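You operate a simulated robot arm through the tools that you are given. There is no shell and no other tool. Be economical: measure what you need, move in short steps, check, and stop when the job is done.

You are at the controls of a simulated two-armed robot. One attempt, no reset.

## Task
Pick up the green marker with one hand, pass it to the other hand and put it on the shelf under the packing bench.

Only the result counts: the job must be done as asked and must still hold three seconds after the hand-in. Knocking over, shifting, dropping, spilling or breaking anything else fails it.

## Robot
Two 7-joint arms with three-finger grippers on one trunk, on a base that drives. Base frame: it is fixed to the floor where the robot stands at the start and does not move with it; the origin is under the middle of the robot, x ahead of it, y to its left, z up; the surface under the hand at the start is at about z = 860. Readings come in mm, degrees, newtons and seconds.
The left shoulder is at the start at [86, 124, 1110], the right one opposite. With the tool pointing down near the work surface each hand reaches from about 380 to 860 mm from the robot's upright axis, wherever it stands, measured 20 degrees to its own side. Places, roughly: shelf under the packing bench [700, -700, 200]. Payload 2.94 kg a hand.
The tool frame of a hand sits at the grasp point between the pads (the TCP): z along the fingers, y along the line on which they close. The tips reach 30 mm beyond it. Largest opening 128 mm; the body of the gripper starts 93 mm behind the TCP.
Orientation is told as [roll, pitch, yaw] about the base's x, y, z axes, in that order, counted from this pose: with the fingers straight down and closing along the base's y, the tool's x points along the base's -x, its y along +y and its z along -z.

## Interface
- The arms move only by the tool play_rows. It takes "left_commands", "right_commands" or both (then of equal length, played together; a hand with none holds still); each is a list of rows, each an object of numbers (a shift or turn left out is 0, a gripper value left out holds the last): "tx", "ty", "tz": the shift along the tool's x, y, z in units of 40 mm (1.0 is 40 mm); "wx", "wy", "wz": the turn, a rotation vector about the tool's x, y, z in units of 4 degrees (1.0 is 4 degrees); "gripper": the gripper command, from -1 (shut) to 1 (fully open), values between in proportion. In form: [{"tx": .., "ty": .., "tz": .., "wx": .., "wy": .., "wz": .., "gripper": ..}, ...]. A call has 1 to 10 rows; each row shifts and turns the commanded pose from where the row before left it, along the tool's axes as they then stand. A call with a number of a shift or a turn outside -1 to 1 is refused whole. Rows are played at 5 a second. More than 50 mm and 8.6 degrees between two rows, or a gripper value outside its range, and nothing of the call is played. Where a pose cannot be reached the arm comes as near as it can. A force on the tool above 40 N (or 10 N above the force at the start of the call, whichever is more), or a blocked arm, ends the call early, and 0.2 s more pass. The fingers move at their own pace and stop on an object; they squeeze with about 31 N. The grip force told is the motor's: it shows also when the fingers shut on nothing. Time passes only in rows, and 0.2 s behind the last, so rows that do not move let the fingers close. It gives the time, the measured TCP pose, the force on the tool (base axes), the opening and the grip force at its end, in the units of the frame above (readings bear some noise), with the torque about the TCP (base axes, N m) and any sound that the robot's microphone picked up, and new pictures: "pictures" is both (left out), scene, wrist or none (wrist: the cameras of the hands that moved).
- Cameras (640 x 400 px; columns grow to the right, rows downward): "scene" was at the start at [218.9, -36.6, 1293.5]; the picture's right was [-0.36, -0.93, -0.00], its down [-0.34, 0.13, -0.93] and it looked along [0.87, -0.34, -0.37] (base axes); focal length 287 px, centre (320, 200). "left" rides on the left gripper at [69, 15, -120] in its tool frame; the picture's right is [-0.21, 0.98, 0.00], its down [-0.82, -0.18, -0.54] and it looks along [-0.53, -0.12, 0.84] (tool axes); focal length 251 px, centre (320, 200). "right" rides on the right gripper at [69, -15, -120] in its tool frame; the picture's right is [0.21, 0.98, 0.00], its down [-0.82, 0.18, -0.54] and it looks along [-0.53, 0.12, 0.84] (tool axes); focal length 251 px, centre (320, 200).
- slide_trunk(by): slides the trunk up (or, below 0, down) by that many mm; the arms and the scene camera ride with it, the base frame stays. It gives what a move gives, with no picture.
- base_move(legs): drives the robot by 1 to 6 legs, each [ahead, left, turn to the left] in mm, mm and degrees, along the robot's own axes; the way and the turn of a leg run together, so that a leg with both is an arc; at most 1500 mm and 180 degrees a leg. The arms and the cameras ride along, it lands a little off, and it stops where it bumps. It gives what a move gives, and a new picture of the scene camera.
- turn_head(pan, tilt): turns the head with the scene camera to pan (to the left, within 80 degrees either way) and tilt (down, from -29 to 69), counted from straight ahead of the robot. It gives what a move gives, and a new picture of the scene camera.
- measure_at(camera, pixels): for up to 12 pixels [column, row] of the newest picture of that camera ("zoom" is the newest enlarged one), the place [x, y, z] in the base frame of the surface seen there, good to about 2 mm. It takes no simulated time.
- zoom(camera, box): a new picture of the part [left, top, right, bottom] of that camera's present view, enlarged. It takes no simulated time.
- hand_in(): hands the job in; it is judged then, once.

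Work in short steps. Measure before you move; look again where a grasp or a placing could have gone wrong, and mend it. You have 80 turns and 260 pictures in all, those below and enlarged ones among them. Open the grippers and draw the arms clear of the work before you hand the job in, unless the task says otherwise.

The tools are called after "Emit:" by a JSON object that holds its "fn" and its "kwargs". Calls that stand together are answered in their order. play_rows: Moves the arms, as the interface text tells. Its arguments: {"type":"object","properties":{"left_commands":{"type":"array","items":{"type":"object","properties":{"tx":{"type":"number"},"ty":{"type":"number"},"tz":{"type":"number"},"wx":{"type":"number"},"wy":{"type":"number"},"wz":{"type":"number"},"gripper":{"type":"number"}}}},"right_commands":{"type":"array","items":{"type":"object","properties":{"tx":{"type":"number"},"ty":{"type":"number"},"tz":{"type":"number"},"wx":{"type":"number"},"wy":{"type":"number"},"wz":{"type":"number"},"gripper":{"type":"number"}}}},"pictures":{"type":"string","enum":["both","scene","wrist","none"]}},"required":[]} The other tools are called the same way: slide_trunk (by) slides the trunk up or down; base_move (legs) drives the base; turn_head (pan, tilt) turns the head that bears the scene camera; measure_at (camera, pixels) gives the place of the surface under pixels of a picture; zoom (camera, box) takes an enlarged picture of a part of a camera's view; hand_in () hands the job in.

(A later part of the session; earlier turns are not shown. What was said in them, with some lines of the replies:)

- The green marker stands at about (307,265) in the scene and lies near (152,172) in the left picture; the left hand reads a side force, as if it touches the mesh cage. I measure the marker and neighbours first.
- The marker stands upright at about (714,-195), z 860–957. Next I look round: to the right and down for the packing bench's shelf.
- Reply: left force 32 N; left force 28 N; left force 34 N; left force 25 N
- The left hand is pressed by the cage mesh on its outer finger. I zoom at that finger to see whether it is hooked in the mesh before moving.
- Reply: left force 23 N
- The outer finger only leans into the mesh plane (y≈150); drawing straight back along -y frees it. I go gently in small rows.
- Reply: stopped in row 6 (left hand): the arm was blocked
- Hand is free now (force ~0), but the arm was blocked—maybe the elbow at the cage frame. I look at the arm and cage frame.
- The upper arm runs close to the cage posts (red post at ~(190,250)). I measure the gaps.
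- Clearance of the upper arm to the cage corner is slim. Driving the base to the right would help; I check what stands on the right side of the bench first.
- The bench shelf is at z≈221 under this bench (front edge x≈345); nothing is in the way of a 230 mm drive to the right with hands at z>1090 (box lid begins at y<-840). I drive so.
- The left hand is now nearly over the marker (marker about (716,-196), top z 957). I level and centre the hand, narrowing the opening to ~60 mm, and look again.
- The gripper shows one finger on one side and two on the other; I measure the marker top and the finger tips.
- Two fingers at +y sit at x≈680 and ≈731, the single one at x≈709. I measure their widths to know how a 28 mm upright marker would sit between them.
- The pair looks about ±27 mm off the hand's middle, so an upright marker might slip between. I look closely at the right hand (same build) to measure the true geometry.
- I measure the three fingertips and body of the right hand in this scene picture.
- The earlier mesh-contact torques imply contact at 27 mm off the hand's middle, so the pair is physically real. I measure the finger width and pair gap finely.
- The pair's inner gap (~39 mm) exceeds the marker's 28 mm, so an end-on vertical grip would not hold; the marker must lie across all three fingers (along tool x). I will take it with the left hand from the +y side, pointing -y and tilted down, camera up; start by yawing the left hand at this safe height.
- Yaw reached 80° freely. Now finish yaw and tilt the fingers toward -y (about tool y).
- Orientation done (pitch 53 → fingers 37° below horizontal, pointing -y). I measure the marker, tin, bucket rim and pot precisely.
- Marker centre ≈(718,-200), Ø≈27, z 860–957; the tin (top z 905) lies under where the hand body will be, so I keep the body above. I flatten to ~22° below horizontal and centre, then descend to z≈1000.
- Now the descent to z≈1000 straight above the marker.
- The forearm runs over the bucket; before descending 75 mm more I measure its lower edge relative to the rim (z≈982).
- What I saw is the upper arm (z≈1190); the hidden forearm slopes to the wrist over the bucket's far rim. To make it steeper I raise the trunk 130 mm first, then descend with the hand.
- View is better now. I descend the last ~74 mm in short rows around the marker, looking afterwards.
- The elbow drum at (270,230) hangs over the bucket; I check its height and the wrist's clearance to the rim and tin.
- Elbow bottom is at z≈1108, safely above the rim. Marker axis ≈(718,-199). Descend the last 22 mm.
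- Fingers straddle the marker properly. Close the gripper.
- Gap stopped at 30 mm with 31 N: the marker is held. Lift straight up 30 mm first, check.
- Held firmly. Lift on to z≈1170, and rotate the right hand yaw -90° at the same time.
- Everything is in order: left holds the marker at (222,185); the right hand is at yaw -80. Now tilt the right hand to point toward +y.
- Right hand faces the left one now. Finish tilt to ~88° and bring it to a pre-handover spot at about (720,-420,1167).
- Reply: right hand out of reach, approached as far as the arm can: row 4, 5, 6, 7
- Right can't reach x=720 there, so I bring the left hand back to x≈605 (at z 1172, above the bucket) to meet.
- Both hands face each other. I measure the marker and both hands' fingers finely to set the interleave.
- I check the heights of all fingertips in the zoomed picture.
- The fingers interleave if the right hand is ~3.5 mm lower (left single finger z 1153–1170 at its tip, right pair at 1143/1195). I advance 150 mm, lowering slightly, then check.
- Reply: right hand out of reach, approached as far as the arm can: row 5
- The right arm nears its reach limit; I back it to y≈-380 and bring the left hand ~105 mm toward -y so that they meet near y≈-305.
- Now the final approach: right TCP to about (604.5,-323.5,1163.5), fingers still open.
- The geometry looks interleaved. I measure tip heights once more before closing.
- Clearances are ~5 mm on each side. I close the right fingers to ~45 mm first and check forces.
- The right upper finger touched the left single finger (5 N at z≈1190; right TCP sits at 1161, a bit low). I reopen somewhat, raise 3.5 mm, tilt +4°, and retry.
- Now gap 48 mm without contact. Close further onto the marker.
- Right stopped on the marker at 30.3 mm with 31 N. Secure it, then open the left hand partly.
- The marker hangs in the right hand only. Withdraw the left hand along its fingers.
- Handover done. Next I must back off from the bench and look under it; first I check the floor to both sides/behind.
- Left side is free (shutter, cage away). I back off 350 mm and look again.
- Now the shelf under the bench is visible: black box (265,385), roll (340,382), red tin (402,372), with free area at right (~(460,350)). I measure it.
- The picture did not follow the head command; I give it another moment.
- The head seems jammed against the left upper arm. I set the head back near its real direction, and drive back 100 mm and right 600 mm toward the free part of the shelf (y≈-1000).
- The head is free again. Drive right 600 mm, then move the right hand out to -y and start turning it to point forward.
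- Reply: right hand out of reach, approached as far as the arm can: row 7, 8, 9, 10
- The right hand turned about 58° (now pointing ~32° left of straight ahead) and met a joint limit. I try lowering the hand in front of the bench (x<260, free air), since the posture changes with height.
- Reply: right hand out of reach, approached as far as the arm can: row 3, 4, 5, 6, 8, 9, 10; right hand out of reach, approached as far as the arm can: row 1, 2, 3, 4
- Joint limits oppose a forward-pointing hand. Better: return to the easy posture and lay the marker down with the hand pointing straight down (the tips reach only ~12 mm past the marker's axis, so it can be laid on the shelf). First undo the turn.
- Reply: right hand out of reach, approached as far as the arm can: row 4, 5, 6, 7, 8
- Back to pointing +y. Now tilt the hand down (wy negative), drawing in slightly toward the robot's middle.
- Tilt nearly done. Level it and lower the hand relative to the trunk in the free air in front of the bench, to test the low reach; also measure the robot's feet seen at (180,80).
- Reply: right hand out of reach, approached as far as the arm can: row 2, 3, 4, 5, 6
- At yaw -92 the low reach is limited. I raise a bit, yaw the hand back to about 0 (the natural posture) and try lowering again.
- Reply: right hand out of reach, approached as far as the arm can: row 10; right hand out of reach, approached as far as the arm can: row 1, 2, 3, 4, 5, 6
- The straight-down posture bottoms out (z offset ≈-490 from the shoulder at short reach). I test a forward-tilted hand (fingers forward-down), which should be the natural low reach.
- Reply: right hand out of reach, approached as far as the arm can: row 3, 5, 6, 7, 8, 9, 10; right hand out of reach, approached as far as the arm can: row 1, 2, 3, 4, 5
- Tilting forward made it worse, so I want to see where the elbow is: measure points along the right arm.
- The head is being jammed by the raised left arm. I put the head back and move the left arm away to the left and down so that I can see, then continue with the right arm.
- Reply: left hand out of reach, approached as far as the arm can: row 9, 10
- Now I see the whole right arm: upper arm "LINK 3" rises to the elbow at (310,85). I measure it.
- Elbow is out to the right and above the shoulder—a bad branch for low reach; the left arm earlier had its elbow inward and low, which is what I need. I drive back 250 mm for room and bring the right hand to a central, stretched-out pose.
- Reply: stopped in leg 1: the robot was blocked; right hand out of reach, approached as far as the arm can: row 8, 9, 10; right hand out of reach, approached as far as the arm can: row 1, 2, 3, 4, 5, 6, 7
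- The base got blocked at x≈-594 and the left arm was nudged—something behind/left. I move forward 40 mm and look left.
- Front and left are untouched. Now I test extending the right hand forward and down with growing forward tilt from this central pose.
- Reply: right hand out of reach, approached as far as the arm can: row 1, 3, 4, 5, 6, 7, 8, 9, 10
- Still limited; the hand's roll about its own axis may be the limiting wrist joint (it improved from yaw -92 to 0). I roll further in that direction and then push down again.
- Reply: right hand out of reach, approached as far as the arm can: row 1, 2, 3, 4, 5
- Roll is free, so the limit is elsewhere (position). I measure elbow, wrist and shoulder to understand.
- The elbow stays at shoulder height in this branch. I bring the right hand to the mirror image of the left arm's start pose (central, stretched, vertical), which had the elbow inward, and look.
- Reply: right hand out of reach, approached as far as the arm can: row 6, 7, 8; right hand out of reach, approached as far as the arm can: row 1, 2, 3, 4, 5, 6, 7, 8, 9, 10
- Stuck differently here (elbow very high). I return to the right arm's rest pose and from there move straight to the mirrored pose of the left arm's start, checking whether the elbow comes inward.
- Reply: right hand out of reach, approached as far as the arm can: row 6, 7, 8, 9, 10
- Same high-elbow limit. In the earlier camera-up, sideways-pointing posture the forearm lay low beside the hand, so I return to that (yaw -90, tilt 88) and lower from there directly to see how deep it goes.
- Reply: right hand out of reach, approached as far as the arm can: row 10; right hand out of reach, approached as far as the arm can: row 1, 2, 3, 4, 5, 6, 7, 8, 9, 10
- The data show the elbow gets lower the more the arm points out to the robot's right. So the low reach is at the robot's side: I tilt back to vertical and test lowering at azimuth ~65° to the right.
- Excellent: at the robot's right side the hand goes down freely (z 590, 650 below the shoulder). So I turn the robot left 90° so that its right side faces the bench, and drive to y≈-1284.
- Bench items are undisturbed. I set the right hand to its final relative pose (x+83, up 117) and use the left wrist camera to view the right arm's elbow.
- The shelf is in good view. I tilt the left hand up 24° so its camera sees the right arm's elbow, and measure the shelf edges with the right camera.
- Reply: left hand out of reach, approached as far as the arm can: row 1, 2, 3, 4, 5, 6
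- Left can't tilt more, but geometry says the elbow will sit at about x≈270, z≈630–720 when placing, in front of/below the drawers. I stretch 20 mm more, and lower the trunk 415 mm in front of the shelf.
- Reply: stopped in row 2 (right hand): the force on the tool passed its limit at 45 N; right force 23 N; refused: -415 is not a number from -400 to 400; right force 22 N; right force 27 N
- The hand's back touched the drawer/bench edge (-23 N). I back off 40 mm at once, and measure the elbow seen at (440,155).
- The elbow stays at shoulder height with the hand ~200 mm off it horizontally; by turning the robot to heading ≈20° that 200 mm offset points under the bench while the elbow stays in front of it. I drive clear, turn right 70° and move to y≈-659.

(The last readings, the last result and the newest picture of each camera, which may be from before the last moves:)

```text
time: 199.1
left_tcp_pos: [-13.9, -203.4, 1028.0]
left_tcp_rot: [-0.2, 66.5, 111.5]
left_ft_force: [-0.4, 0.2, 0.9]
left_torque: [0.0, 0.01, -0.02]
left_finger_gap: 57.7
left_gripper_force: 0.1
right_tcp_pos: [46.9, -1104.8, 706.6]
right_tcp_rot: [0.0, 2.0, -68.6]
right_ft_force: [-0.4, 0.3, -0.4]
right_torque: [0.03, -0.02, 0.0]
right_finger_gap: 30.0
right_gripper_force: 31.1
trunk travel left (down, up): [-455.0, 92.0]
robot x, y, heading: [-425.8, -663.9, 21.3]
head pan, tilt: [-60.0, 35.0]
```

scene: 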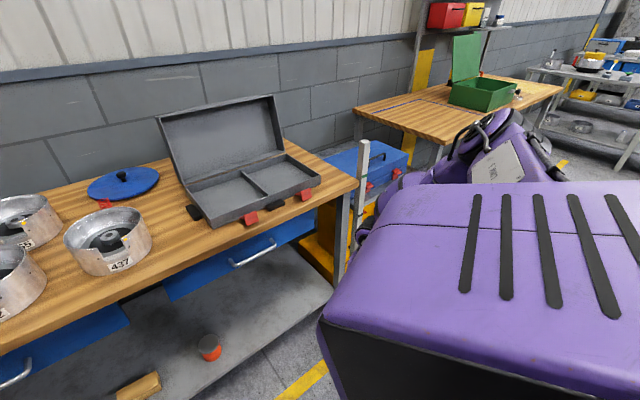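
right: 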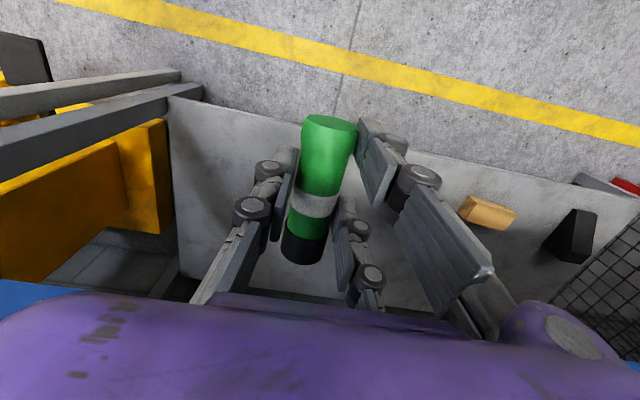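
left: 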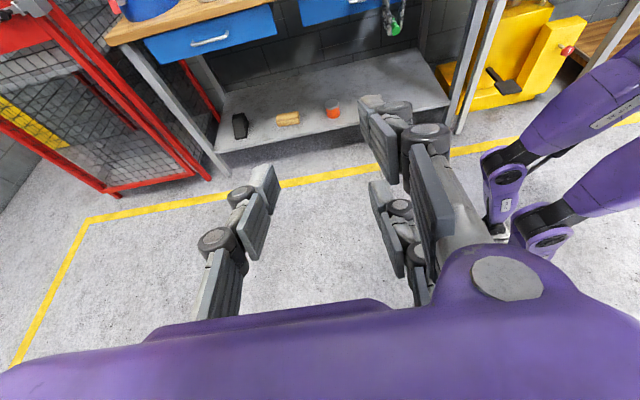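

Everything stays clear. I measure the right elbow in this picture, then stow the left arm back to the left side (vertical hand), and lower the trunk 400 mm here in free space.

Emit:
{"fn": "measure_at", "kwargs": {"camera": "scene", "pixels": [[470, 150], [455, 145], [505, 130], [440, 165], [400, 190], [500, 165], [240, 265], [275, 250], [330, 185], [335, 285], [355, 200], [265, 330]]}}

Emit:
{"fn": "play_rows", "kwargs": {"left_commands": [{"wy": -1}, {"wy": -1}, {"wy": -1}, {"wy": -1}, {"wy": -1}, {"wy": -1}, {"wy": -1}, {"wy": -1}, {"wy": -1}, {"wy": -1}], "pictures": "none"}}

Emit:
{"fn": "play_rows", "kwargs": {"left_commands": [{"wy": -1}, {"wy": -1}, {"wy": -1}, {"wy": -1}, {"wy": -1}, {"wy": -1}, {"tx": -0.7, "ty": 0.7}, {"tx": -0.7, "ty": 0.7}, {"tx": -0.7, "ty": 0.7}, {"tx": -0.7, "ty": 0.7}], "pictures": "none"}}

Emit:
{"fn": "play_rows", "kwargs": {"left_commands": [{"tx": -0.7, "ty": 0.7}, {"tx": -0.7, "ty": 0.7}, {"tx": -0.7, "ty": 0.7}, {"tx": -0.7, "ty": 0.7}, {"tx": -0.7, "ty": 0.7}, {"tx": -0.7, "ty": 0.7}], "pictures": "none"}}

Emit:
{"fn": "slide_trunk", "kwargs": {"by": -400}}

Emit:
{"fn": "turn_head", "kwargs": {"pan": 45, "tilt": 25}}

```text
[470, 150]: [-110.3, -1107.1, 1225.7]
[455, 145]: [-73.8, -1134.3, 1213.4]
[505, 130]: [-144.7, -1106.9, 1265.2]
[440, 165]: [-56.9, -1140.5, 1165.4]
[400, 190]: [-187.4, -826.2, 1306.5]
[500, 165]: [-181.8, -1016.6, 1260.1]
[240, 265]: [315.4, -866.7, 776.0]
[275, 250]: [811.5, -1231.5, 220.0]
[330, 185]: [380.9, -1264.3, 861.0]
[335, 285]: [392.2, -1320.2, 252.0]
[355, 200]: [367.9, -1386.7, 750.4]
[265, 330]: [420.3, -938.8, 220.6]
```

```text
time: 201.3
left_tcp_pos: [-13.4, -204.1, 1028.4]
left_tcp_rot: [-0.2, 26.4, 111.7]
left_ft_force: [-0.4, -0.8, 0.9]
left_torque: [0.0, 0.02, -0.02]
left_finger_gap: 57.5
left_gripper_force: 0.0
right_tcp_pos: [47.6, -1105.5, 705.1]
right_tcp_rot: [-0.1, 2.1, -68.6]
right_ft_force: [0.4, 1.1, -0.1]
right_torque: [0.0, 0.03, -0.03]
right_finger_gap: 30.1
right_gripper_force: 31.1
trunk travel left (down, up): [-455.0, 92.0]
robot x, y, heading: [-428.8, -663.3, 21.3]
head pan, tilt: [-60.0, 35.0]
```

```text
time: 203.5
left_tcp_pos: [-158.5, -140.1, 1021.3]
left_tcp_rot: [-0.2, 2.5, 111.6]
left_ft_force: [0.8, -0.5, 0.0]
left_torque: [-0.01, -0.01, 0.0]
left_finger_gap: 57.5
left_gripper_force: 0.1
right_tcp_pos: [47.4, -1106.4, 706.6]
right_tcp_rot: [0.1, 2.0, -68.6]
right_ft_force: [-0.3, -0.3, 0.3]
right_torque: [0.01, -0.02, -0.01]
right_finger_gap: 29.8
right_gripper_force: 31.3
trunk travel left (down, up): [-455.0, 92.0]
robot x, y, heading: [-422.8, -662.1, 21.3]
head pan, tilt: [-60.0, 35.0]
```

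```text
time: 204.9
left_tcp_pos: [-377.2, -45.0, 1013.3]
left_tcp_rot: [-0.1, 2.6, 111.8]
left_ft_force: [-0.8, -0.5, 0.0]
left_torque: [-0.04, -0.02, 0.02]
left_finger_gap: 57.3
left_gripper_force: 0.0
right_tcp_pos: [46.7, -1104.8, 707.4]
right_tcp_rot: [0.0, 1.9, -68.6]
right_ft_force: [-1.5, 0.1, -0.5]
right_torque: [-0.01, -0.03, -0.01]
right_finger_gap: 30.4
right_gripper_force: 31.1
trunk travel left (down, up): [-455.0, 92.0]
robot x, y, heading: [-427.6, -664.7, 21.0]
head pan, tilt: [-60.0, 35.0]
```

```text
time: 208.8
left_tcp_pos: [-378.5, -47.5, 616.0]
left_tcp_rot: [-0.1, 2.5, 111.8]
left_ft_force: [-0.2, 0.3, -0.3]
left_torque: [-0.01, 0.0, 0.01]
left_finger_gap: 57.4
left_gripper_force: 0.1
right_tcp_pos: [47.6, -1105.5, 306.0]
right_tcp_rot: [0.0, 1.9, -68.5]
right_ft_force: [0.3, 0.4, -1.7]
right_torque: [0.04, -0.01, 0.03]
right_finger_gap: 30.3
right_gripper_force: 30.8
trunk travel left (down, up): [-55.0, 492.0]
robot x, y, heading: [-426.9, -665.1, 21.4]
head pan, tilt: [-60.0, 35.0]
```

```text
time: 210.6
left_tcp_pos: [-377.4, -47.3, 614.4]
left_tcp_rot: [0.0, 2.6, 111.7]
left_ft_force: [-0.5, 0.1, 0.7]
left_torque: [-0.03, 0.01, -0.01]
left_finger_gap: 57.6
left_gripper_force: 0.1
right_tcp_pos: [47.8, -1105.7, 304.9]
right_tcp_rot: [0.0, 1.9, -68.7]
right_ft_force: [0.0, 0.1, -1.1]
right_torque: [-0.01, 0.0, -0.01]
right_finger_gap: 30.3
right_gripper_force: 30.4
trunk travel left (down, up): [-55.0, 492.0]
robot x, y, heading: [-428.6, -665.4, 20.9]
head pan, tilt: [45.0, 25.0]
```

scene: 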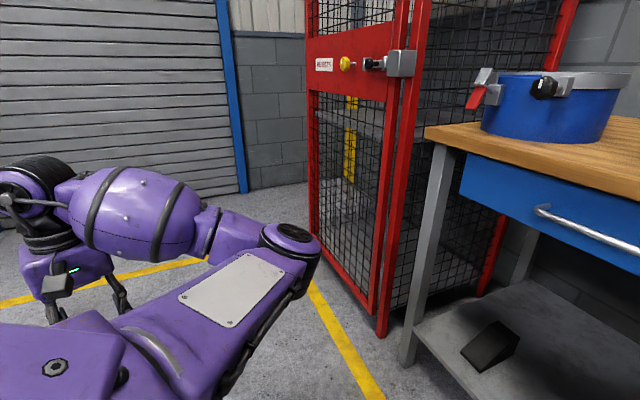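

Left arm is now folded to the left rear. I extend the right hand forward (+x) 120 mm relative to the robot in free space to gain distance past the elbow, and look at the right elbow.

Emit:
{"fn": "measure_at", "kwargs": {"camera": "scene", "pixels": [[295, 235], [315, 260], [235, 295], [110, 270], [60, 280], [270, 320]]}}

Emit:
{"fn": "play_rows", "kwargs": {"right_commands": [{"tx": -0.27, "ty": 0.7}, {"tx": -0.27, "ty": 0.7}, {"tx": -0.27, "ty": 0.7}, {"tx": -0.27, "ty": 0.7}, {}], "pictures": "none"}}

Emit:
{"fn": "turn_head", "kwargs": {"pan": -58, "tilt": 40}}

Emit:
{"fn": "measure_at", "kwargs": {"camera": "scene", "pixels": [[420, 60], [440, 80], [460, 100], [480, 120], [440, 120], [400, 100], [420, 140], [380, 140], [500, 140], [460, 140], [400, 170], [360, 180]]}}

```text
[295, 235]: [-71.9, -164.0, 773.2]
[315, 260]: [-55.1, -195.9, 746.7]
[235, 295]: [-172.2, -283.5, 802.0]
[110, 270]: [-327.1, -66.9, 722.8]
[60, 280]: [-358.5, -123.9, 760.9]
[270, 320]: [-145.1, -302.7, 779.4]
```

```text
time: 211.8
left_tcp_pos: [-377.4, -46.6, 615.0]
left_tcp_rot: [-0.2, 2.4, 111.7]
left_ft_force: [-0.5, -0.7, 0.8]
left_torque: [-0.01, -0.02, 0.02]
left_finger_gap: 57.3
left_gripper_force: 0.1
right_tcp_pos: [167.0, -1106.6, 303.8]
right_tcp_rot: [0.1, 2.0, -68.5]
right_ft_force: [0.8, 0.5, -0.5]
right_torque: [-0.01, -0.01, 0.05]
right_finger_gap: 30.2
right_gripper_force: 30.7
trunk travel left (down, up): [-55.0, 492.0]
robot x, y, heading: [-429.1, -666.7, 21.4]
head pan, tilt: [45.0, 25.0]
```

```text
time: 213.6
left_tcp_pos: [-377.2, -46.6, 614.8]
left_tcp_rot: [-0.1, 2.4, 111.6]
left_ft_force: [-0.7, 0.5, -0.4]
left_torque: [-0.04, 0.03, 0.02]
left_finger_gap: 57.3
left_gripper_force: 0.0
right_tcp_pos: [166.7, -1107.1, 303.2]
right_tcp_rot: [0.0, 2.0, -68.6]
right_ft_force: [-0.1, -0.1, -0.9]
right_torque: [0.02, -0.02, -0.02]
right_finger_gap: 30.0
right_gripper_force: 30.5
trunk travel left (down, up): [-55.0, 492.0]
robot x, y, heading: [-425.1, -665.7, 21.3]
head pan, tilt: [-58.0, 40.0]
```

scene: 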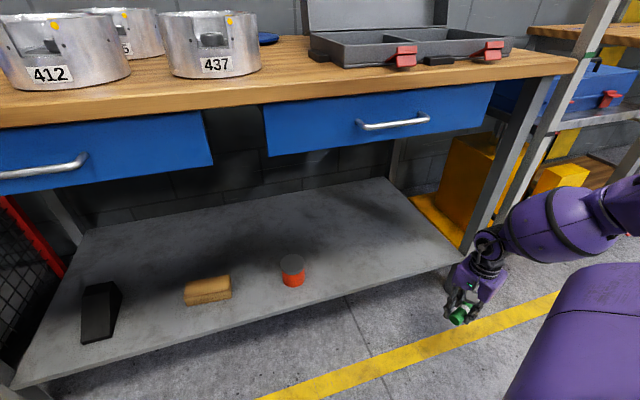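

```text
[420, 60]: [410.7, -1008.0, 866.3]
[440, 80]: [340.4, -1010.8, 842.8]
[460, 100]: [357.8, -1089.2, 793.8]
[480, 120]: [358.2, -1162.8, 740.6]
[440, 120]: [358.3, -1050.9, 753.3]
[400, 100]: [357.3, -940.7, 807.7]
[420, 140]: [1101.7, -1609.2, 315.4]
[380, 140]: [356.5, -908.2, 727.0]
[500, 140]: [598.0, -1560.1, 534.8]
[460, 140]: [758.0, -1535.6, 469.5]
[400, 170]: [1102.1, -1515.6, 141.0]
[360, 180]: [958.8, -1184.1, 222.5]
```

Reached fully, and the whole forearm is now visible leaning forward. I measure it.

Emit:
{"fn": "measure_at", "kwargs": {"camera": "scene", "pixels": [[620, 205], [600, 190], [560, 195], [540, 230], [510, 220], [490, 245], [480, 275], [495, 290], [460, 315], [630, 230], [520, 195], [300, 340]]}}

Emit:
{"fn": "zoom", "kwargs": {"camera": "scene", "box": [400, 140, 640, 340]}}

```text
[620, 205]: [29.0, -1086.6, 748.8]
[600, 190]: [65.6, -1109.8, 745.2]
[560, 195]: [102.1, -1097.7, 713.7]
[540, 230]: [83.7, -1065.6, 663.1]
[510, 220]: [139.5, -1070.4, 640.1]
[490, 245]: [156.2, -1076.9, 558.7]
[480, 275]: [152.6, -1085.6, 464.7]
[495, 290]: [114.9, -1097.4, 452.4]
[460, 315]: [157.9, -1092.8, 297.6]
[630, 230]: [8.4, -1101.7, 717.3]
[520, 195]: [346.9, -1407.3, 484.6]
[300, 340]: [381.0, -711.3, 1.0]
```

```text
2.00 times, centred on (520, 240) of scene
5 turns are left
```

zoom: 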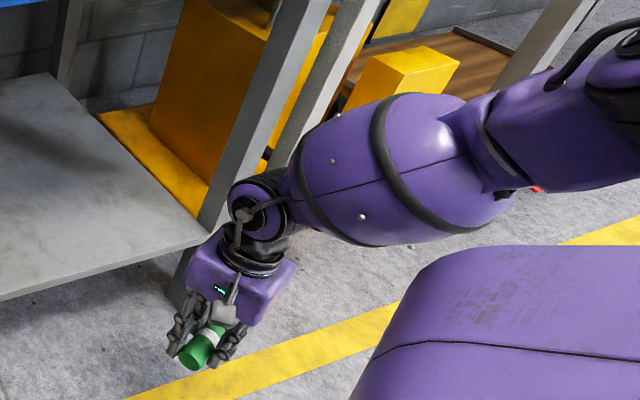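

Forearm clears the drawers (its top will be ≈665–700 vs drawer bottom ≈727). I drive 278 mm in +x so the hand goes over the shelf at x≈445, lower the trunk 30 mm, and look.

Emit:
{"fn": "base_move", "kwargs": {"legs": [[259, -101, 0]]}}

Emit:
{"fn": "slide_trunk", "kwargs": {"by": -30}}

Emit:
{"fn": "play_rows", "kwargs": {"right_commands": [{}], "pictures": "both"}}

Emit:
{"fn": "measure_at", "kwargs": {"camera": "right", "pixels": [[330, 125], [315, 200], [305, 245], [200, 150], [450, 150], [230, 100], [400, 80], [320, 60]]}}

```text
time: 215.7
left_tcp_pos: [-106.9, -49.8, 614.7]
left_tcp_rot: [-0.1, 2.4, 112.0]
left_ft_force: [-1.1, 0.7, 0.3]
left_torque: [-0.01, 0.0, -0.01]
left_finger_gap: 57.8
left_gripper_force: 0.1
right_tcp_pos: [438.2, -1106.3, 300.9]
right_tcp_rot: [-0.2, 2.3, -68.5]
right_ft_force: [-0.4, -0.3, -1.0]
right_torque: [0.02, -0.02, 0.0]
right_finger_gap: 30.3
right_gripper_force: 30.8
trunk travel left (down, up): [-55.0, 492.0]
robot x, y, heading: [-155.4, -665.4, 21.5]
head pan, tilt: [-58.0, 40.0]
stopped in leg 1: the robot was blocked; the commanded pose is now the measured one
```

scene: 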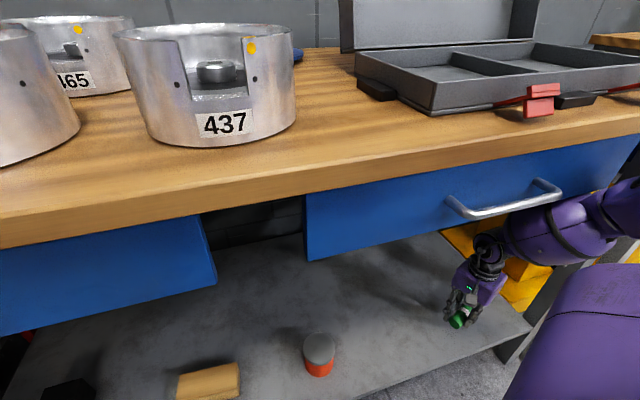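

```text
time: 216.4
left_tcp_pos: [-107.4, -49.4, 584.2]
left_tcp_rot: [-0.2, 2.5, 112.0]
left_ft_force: [-0.3, 0.5, 0.5]
left_torque: [0.0, -0.01, -0.02]
left_finger_gap: 57.6
left_gripper_force: 0.0
right_tcp_pos: [435.9, -1106.9, 270.0]
right_tcp_rot: [-0.3, 2.1, -68.4]
right_ft_force: [0.2, -1.2, -0.4]
right_torque: [0.0, -0.02, -0.01]
right_finger_gap: 30.4
right_gripper_force: 31.2
trunk travel left (down, up): [-25.0, 522.0]
robot x, y, heading: [-155.5, -665.3, 21.8]
head pan, tilt: [-58.0, 40.0]
```

```text
time: 216.8
left_tcp_pos: [-107.6, -49.7, 584.6]
left_tcp_rot: [-0.1, 2.6, 112.0]
left_ft_force: [-0.2, 0.7, -0.4]
left_torque: [0.0, -0.01, -0.01]
left_finger_gap: 57.6
left_gripper_force: 0.1
right_tcp_pos: [436.6, -1106.8, 270.2]
right_tcp_rot: [-0.3, 2.3, -68.4]
right_ft_force: [1.2, -0.2, -1.0]
right_torque: [0.01, 0.01, -0.03]
right_finger_gap: 30.1
right_gripper_force: 30.9
trunk travel left (down, up): [-25.0, 522.0]
robot x, y, heading: [-159.4, -666.8, 21.5]
head pan, tilt: [-58.0, 40.0]
```

scene: 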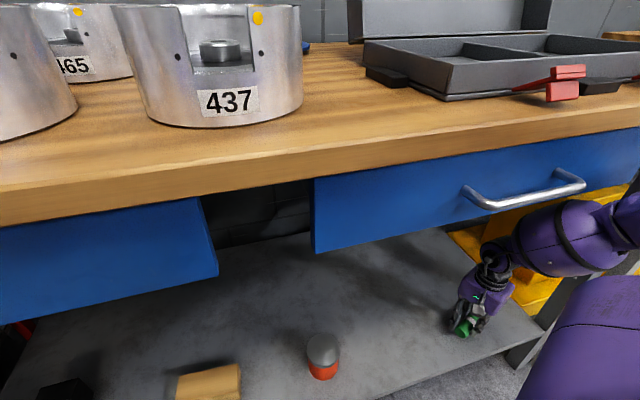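
right: 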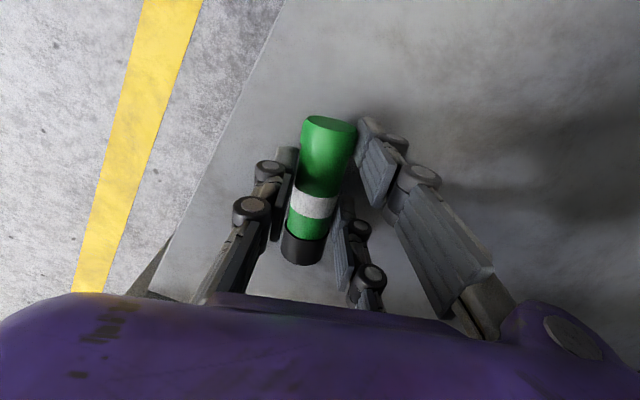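

```text
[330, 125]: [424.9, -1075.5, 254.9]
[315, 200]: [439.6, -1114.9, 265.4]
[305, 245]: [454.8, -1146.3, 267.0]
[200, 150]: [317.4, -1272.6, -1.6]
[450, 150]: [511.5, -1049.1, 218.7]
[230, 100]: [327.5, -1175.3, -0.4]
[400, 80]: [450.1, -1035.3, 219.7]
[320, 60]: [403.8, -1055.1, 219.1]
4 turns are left
```

The base stopped against something slightly early, but nothing moved and the marker is over the shelf at (437,-1107), its underside ~17 mm above it. I lower gently 16 mm, open slowly, and lift 40 mm.

Emit:
{"fn": "play_rows", "kwargs": {"right_commands": [{"tz": 0.12}, {"tz": 0.1}, {"tz": 0.1}, {"tz": 0.08}, {}], "pictures": "none"}}

Emit:
{"fn": "play_rows", "kwargs": {"right_commands": [{"gripper": -0.5}, {"gripper": -0.45}, {"gripper": -0.35}, {"gripper": -0.2}, {"gripper": 0.0}, {"gripper": 0.1}, {}], "pictures": "wrist"}}

Emit:
{"fn": "play_rows", "kwargs": {"right_commands": [{"tz": -0.25}, {"tz": -0.25}, {"tz": -0.5}, {"tz": -0.5}, {}], "pictures": "both"}}

```text
time: 218.0
left_tcp_pos: [-107.5, -50.2, 585.4]
left_tcp_rot: [-0.1, 2.6, 112.0]
left_ft_force: [0.6, 0.3, 0.1]
left_torque: [0.0, 0.0, 0.01]
left_finger_gap: 57.6
left_gripper_force: 0.0
right_tcp_pos: [435.5, -1105.0, 256.5]
right_tcp_rot: [-0.2, 2.2, -68.4]
right_ft_force: [-0.3, -0.1, 6.5]
right_torque: [-0.45, -0.14, -0.08]
right_finger_gap: 30.4
right_gripper_force: 30.7
trunk travel left (down, up): [-25.0, 522.0]
robot x, y, heading: [-152.0, -667.3, 21.4]
head pan, tilt: [-58.0, 40.0]
```

```text
time: 219.6
left_tcp_pos: [-107.3, -49.4, 584.3]
left_tcp_rot: [-0.1, 2.4, 112.0]
left_ft_force: [0.8, -0.2, -0.6]
left_torque: [0.0, 0.02, 0.0]
left_finger_gap: 57.6
left_gripper_force: 0.0
right_tcp_pos: [436.1, -1105.3, 255.2]
right_tcp_rot: [-0.3, 2.3, -68.5]
right_ft_force: [-0.4, 0.3, 0.1]
right_torque: [-0.02, 0.0, 0.02]
right_finger_gap: 70.3
right_gripper_force: 0.0
trunk travel left (down, up): [-25.0, 522.0]
robot x, y, heading: [-155.7, -666.3, 21.5]
head pan, tilt: [-58.0, 40.0]
```

right: 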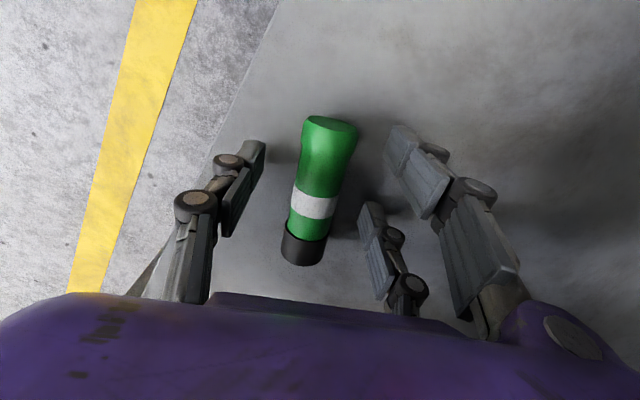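

```text
time: 221.0
left_tcp_pos: [-106.9, -51.2, 587.9]
left_tcp_rot: [0.1, 2.2, 112.0]
left_ft_force: [0.1, -0.3, 0.2]
left_torque: [0.03, -0.01, 0.04]
left_finger_gap: 57.8
left_gripper_force: 0.1
right_tcp_pos: [400.5, -1105.4, 295.8]
right_tcp_rot: [-2.3, 4.7, -70.0]
right_ft_force: [0.9, 0.4, 0.4]
right_torque: [0.0, 0.02, -0.01]
right_finger_gap: 70.3
right_gripper_force: 0.0
trunk travel left (down, up): [-25.0, 522.0]
robot x, y, heading: [-155.3, -661.9, 21.3]
head pan, tilt: [-58.0, 40.0]
stopped in row 5 (right hand): the arm was blocked; the commanded pose is now the measured one
3 turns are left
```

scene: 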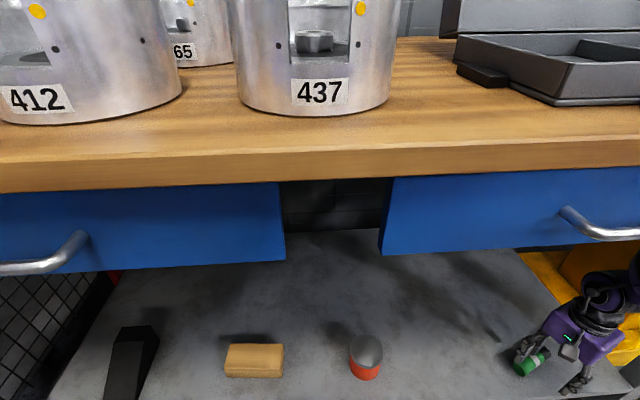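
right: 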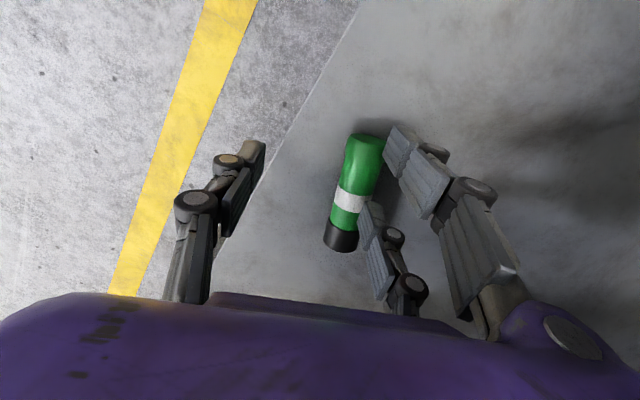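

The marker lies on the shelf, fingers are above it (tips z≈266, marker top ≈246); the arm's lift was stopped by the bench above. I ease the trunk down 6 mm and back straight out (-x) 280 mm, then look at the marker and the bench.

Emit:
{"fn": "slide_trunk", "kwargs": {"by": -6}}

Emit:
{"fn": "base_move", "kwargs": {"legs": [[-261, 102, 0]]}}

Emit:
{"fn": "turn_head", "kwargs": {"pan": -50, "tilt": 38}}

Emit:
{"fn": "zoom", "kwargs": {"camera": "scene", "box": [240, 150, 640, 400]}}

```text
time: 221.6
left_tcp_pos: [-108.7, -48.4, 578.7]
left_tcp_rot: [0.0, 2.7, 112.0]
left_ft_force: [-0.2, 0.3, -0.6]
left_torque: [-0.02, 0.0, 0.01]
left_finger_gap: 57.6
left_gripper_force: 0.1
right_tcp_pos: [407.2, -1104.9, 296.9]
right_tcp_rot: [-1.8, 4.0, -69.5]
right_ft_force: [0.3, -1.0, 0.5]
right_torque: [-0.01, 0.02, 0.02]
right_finger_gap: 70.5
right_gripper_force: 0.1
trunk travel left (down, up): [-19.0, 528.0]
robot x, y, heading: [-159.1, -665.8, 21.5]
head pan, tilt: [-58.0, 40.0]
```

```text
time: 223.5
left_tcp_pos: [-388.7, -48.7, 579.3]
left_tcp_rot: [-0.2, 2.6, 111.8]
left_ft_force: [0.7, 0.6, -0.3]
left_torque: [-0.02, -0.02, 0.01]
left_finger_gap: 57.4
left_gripper_force: 0.0
right_tcp_pos: [126.7, -1103.6, 296.5]
right_tcp_rot: [-1.9, 4.1, -69.7]
right_ft_force: [-0.2, 0.2, 0.0]
right_torque: [0.03, -0.01, 0.01]
right_finger_gap: 70.3
right_gripper_force: 0.0
trunk travel left (down, up): [-19.0, 528.0]
robot x, y, heading: [-436.8, -663.4, 21.4]
head pan, tilt: [-58.0, 40.0]
```

scene: 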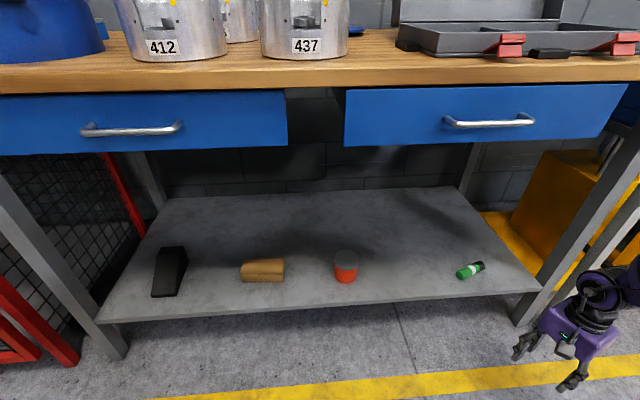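

```text
time: 224.2
left_tcp_pos: [-388.2, -46.5, 579.3]
left_tcp_rot: [-0.1, 2.6, 111.9]
left_ft_force: [0.4, -0.2, 0.6]
left_torque: [-0.04, 0.01, 0.02]
left_finger_gap: 57.7
left_gripper_force: 0.0
right_tcp_pos: [127.6, -1105.1, 296.7]
right_tcp_rot: [-2.0, 4.0, -69.8]
right_ft_force: [-1.2, 0.9, 0.1]
right_torque: [0.02, 0.01, -0.01]
right_finger_gap: 70.6
right_gripper_force: 0.1
trunk travel left (down, up): [-19.0, 528.0]
robot x, y, heading: [-433.3, -661.8, 21.4]
head pan, tilt: [-50.0, 38.0]
```

scene: 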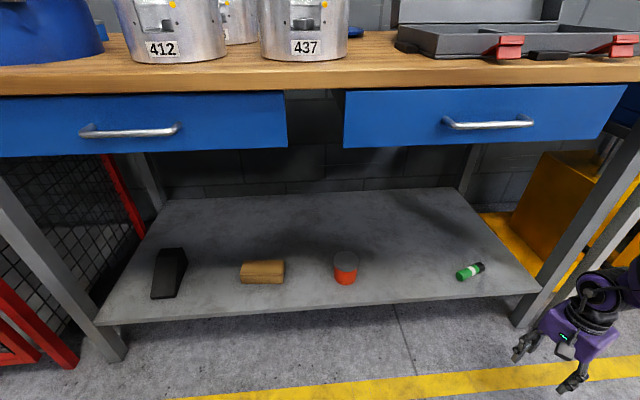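

```text
1.60 times, centred on (440, 275) of scene
2 turns are left
```

zoom: 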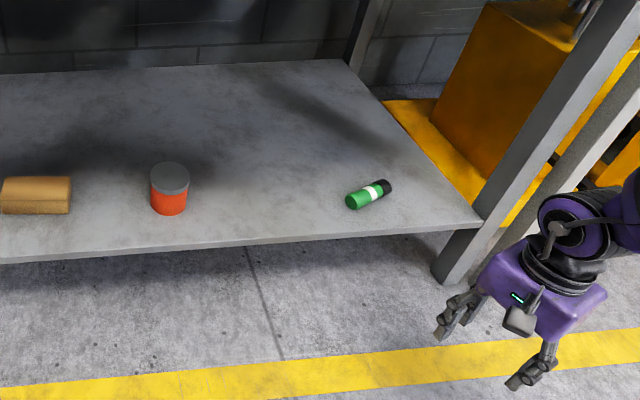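

The marker lies still on the shelf at (370,195) in the zoom, both hands are clear and open, and the bench items look undisturbed; I hand in.

Emit:
{"fn": "hand_in", "kwargs": {}}

```text
The job is handed in.
```

I picked up the green marker with the left hand, passed it to the right hand in the air, and laid it on the shelf under the packing bench, where it was lying still at hand-in.

The robot was blocked several times on the way:
- **Driving:** it stopped once against something behind it that I could not see, and once at the end of the drive in to the shelf.
- **Right hand and arm:** the hand pressed the front of the bench until the force limit stopped it. The arm was also stopped by the bench above as it lifted away from the marker.

In the last pictures nothing else on the bench or shelf looked moved. Both hands were open and clear of the shelf at hand-in.
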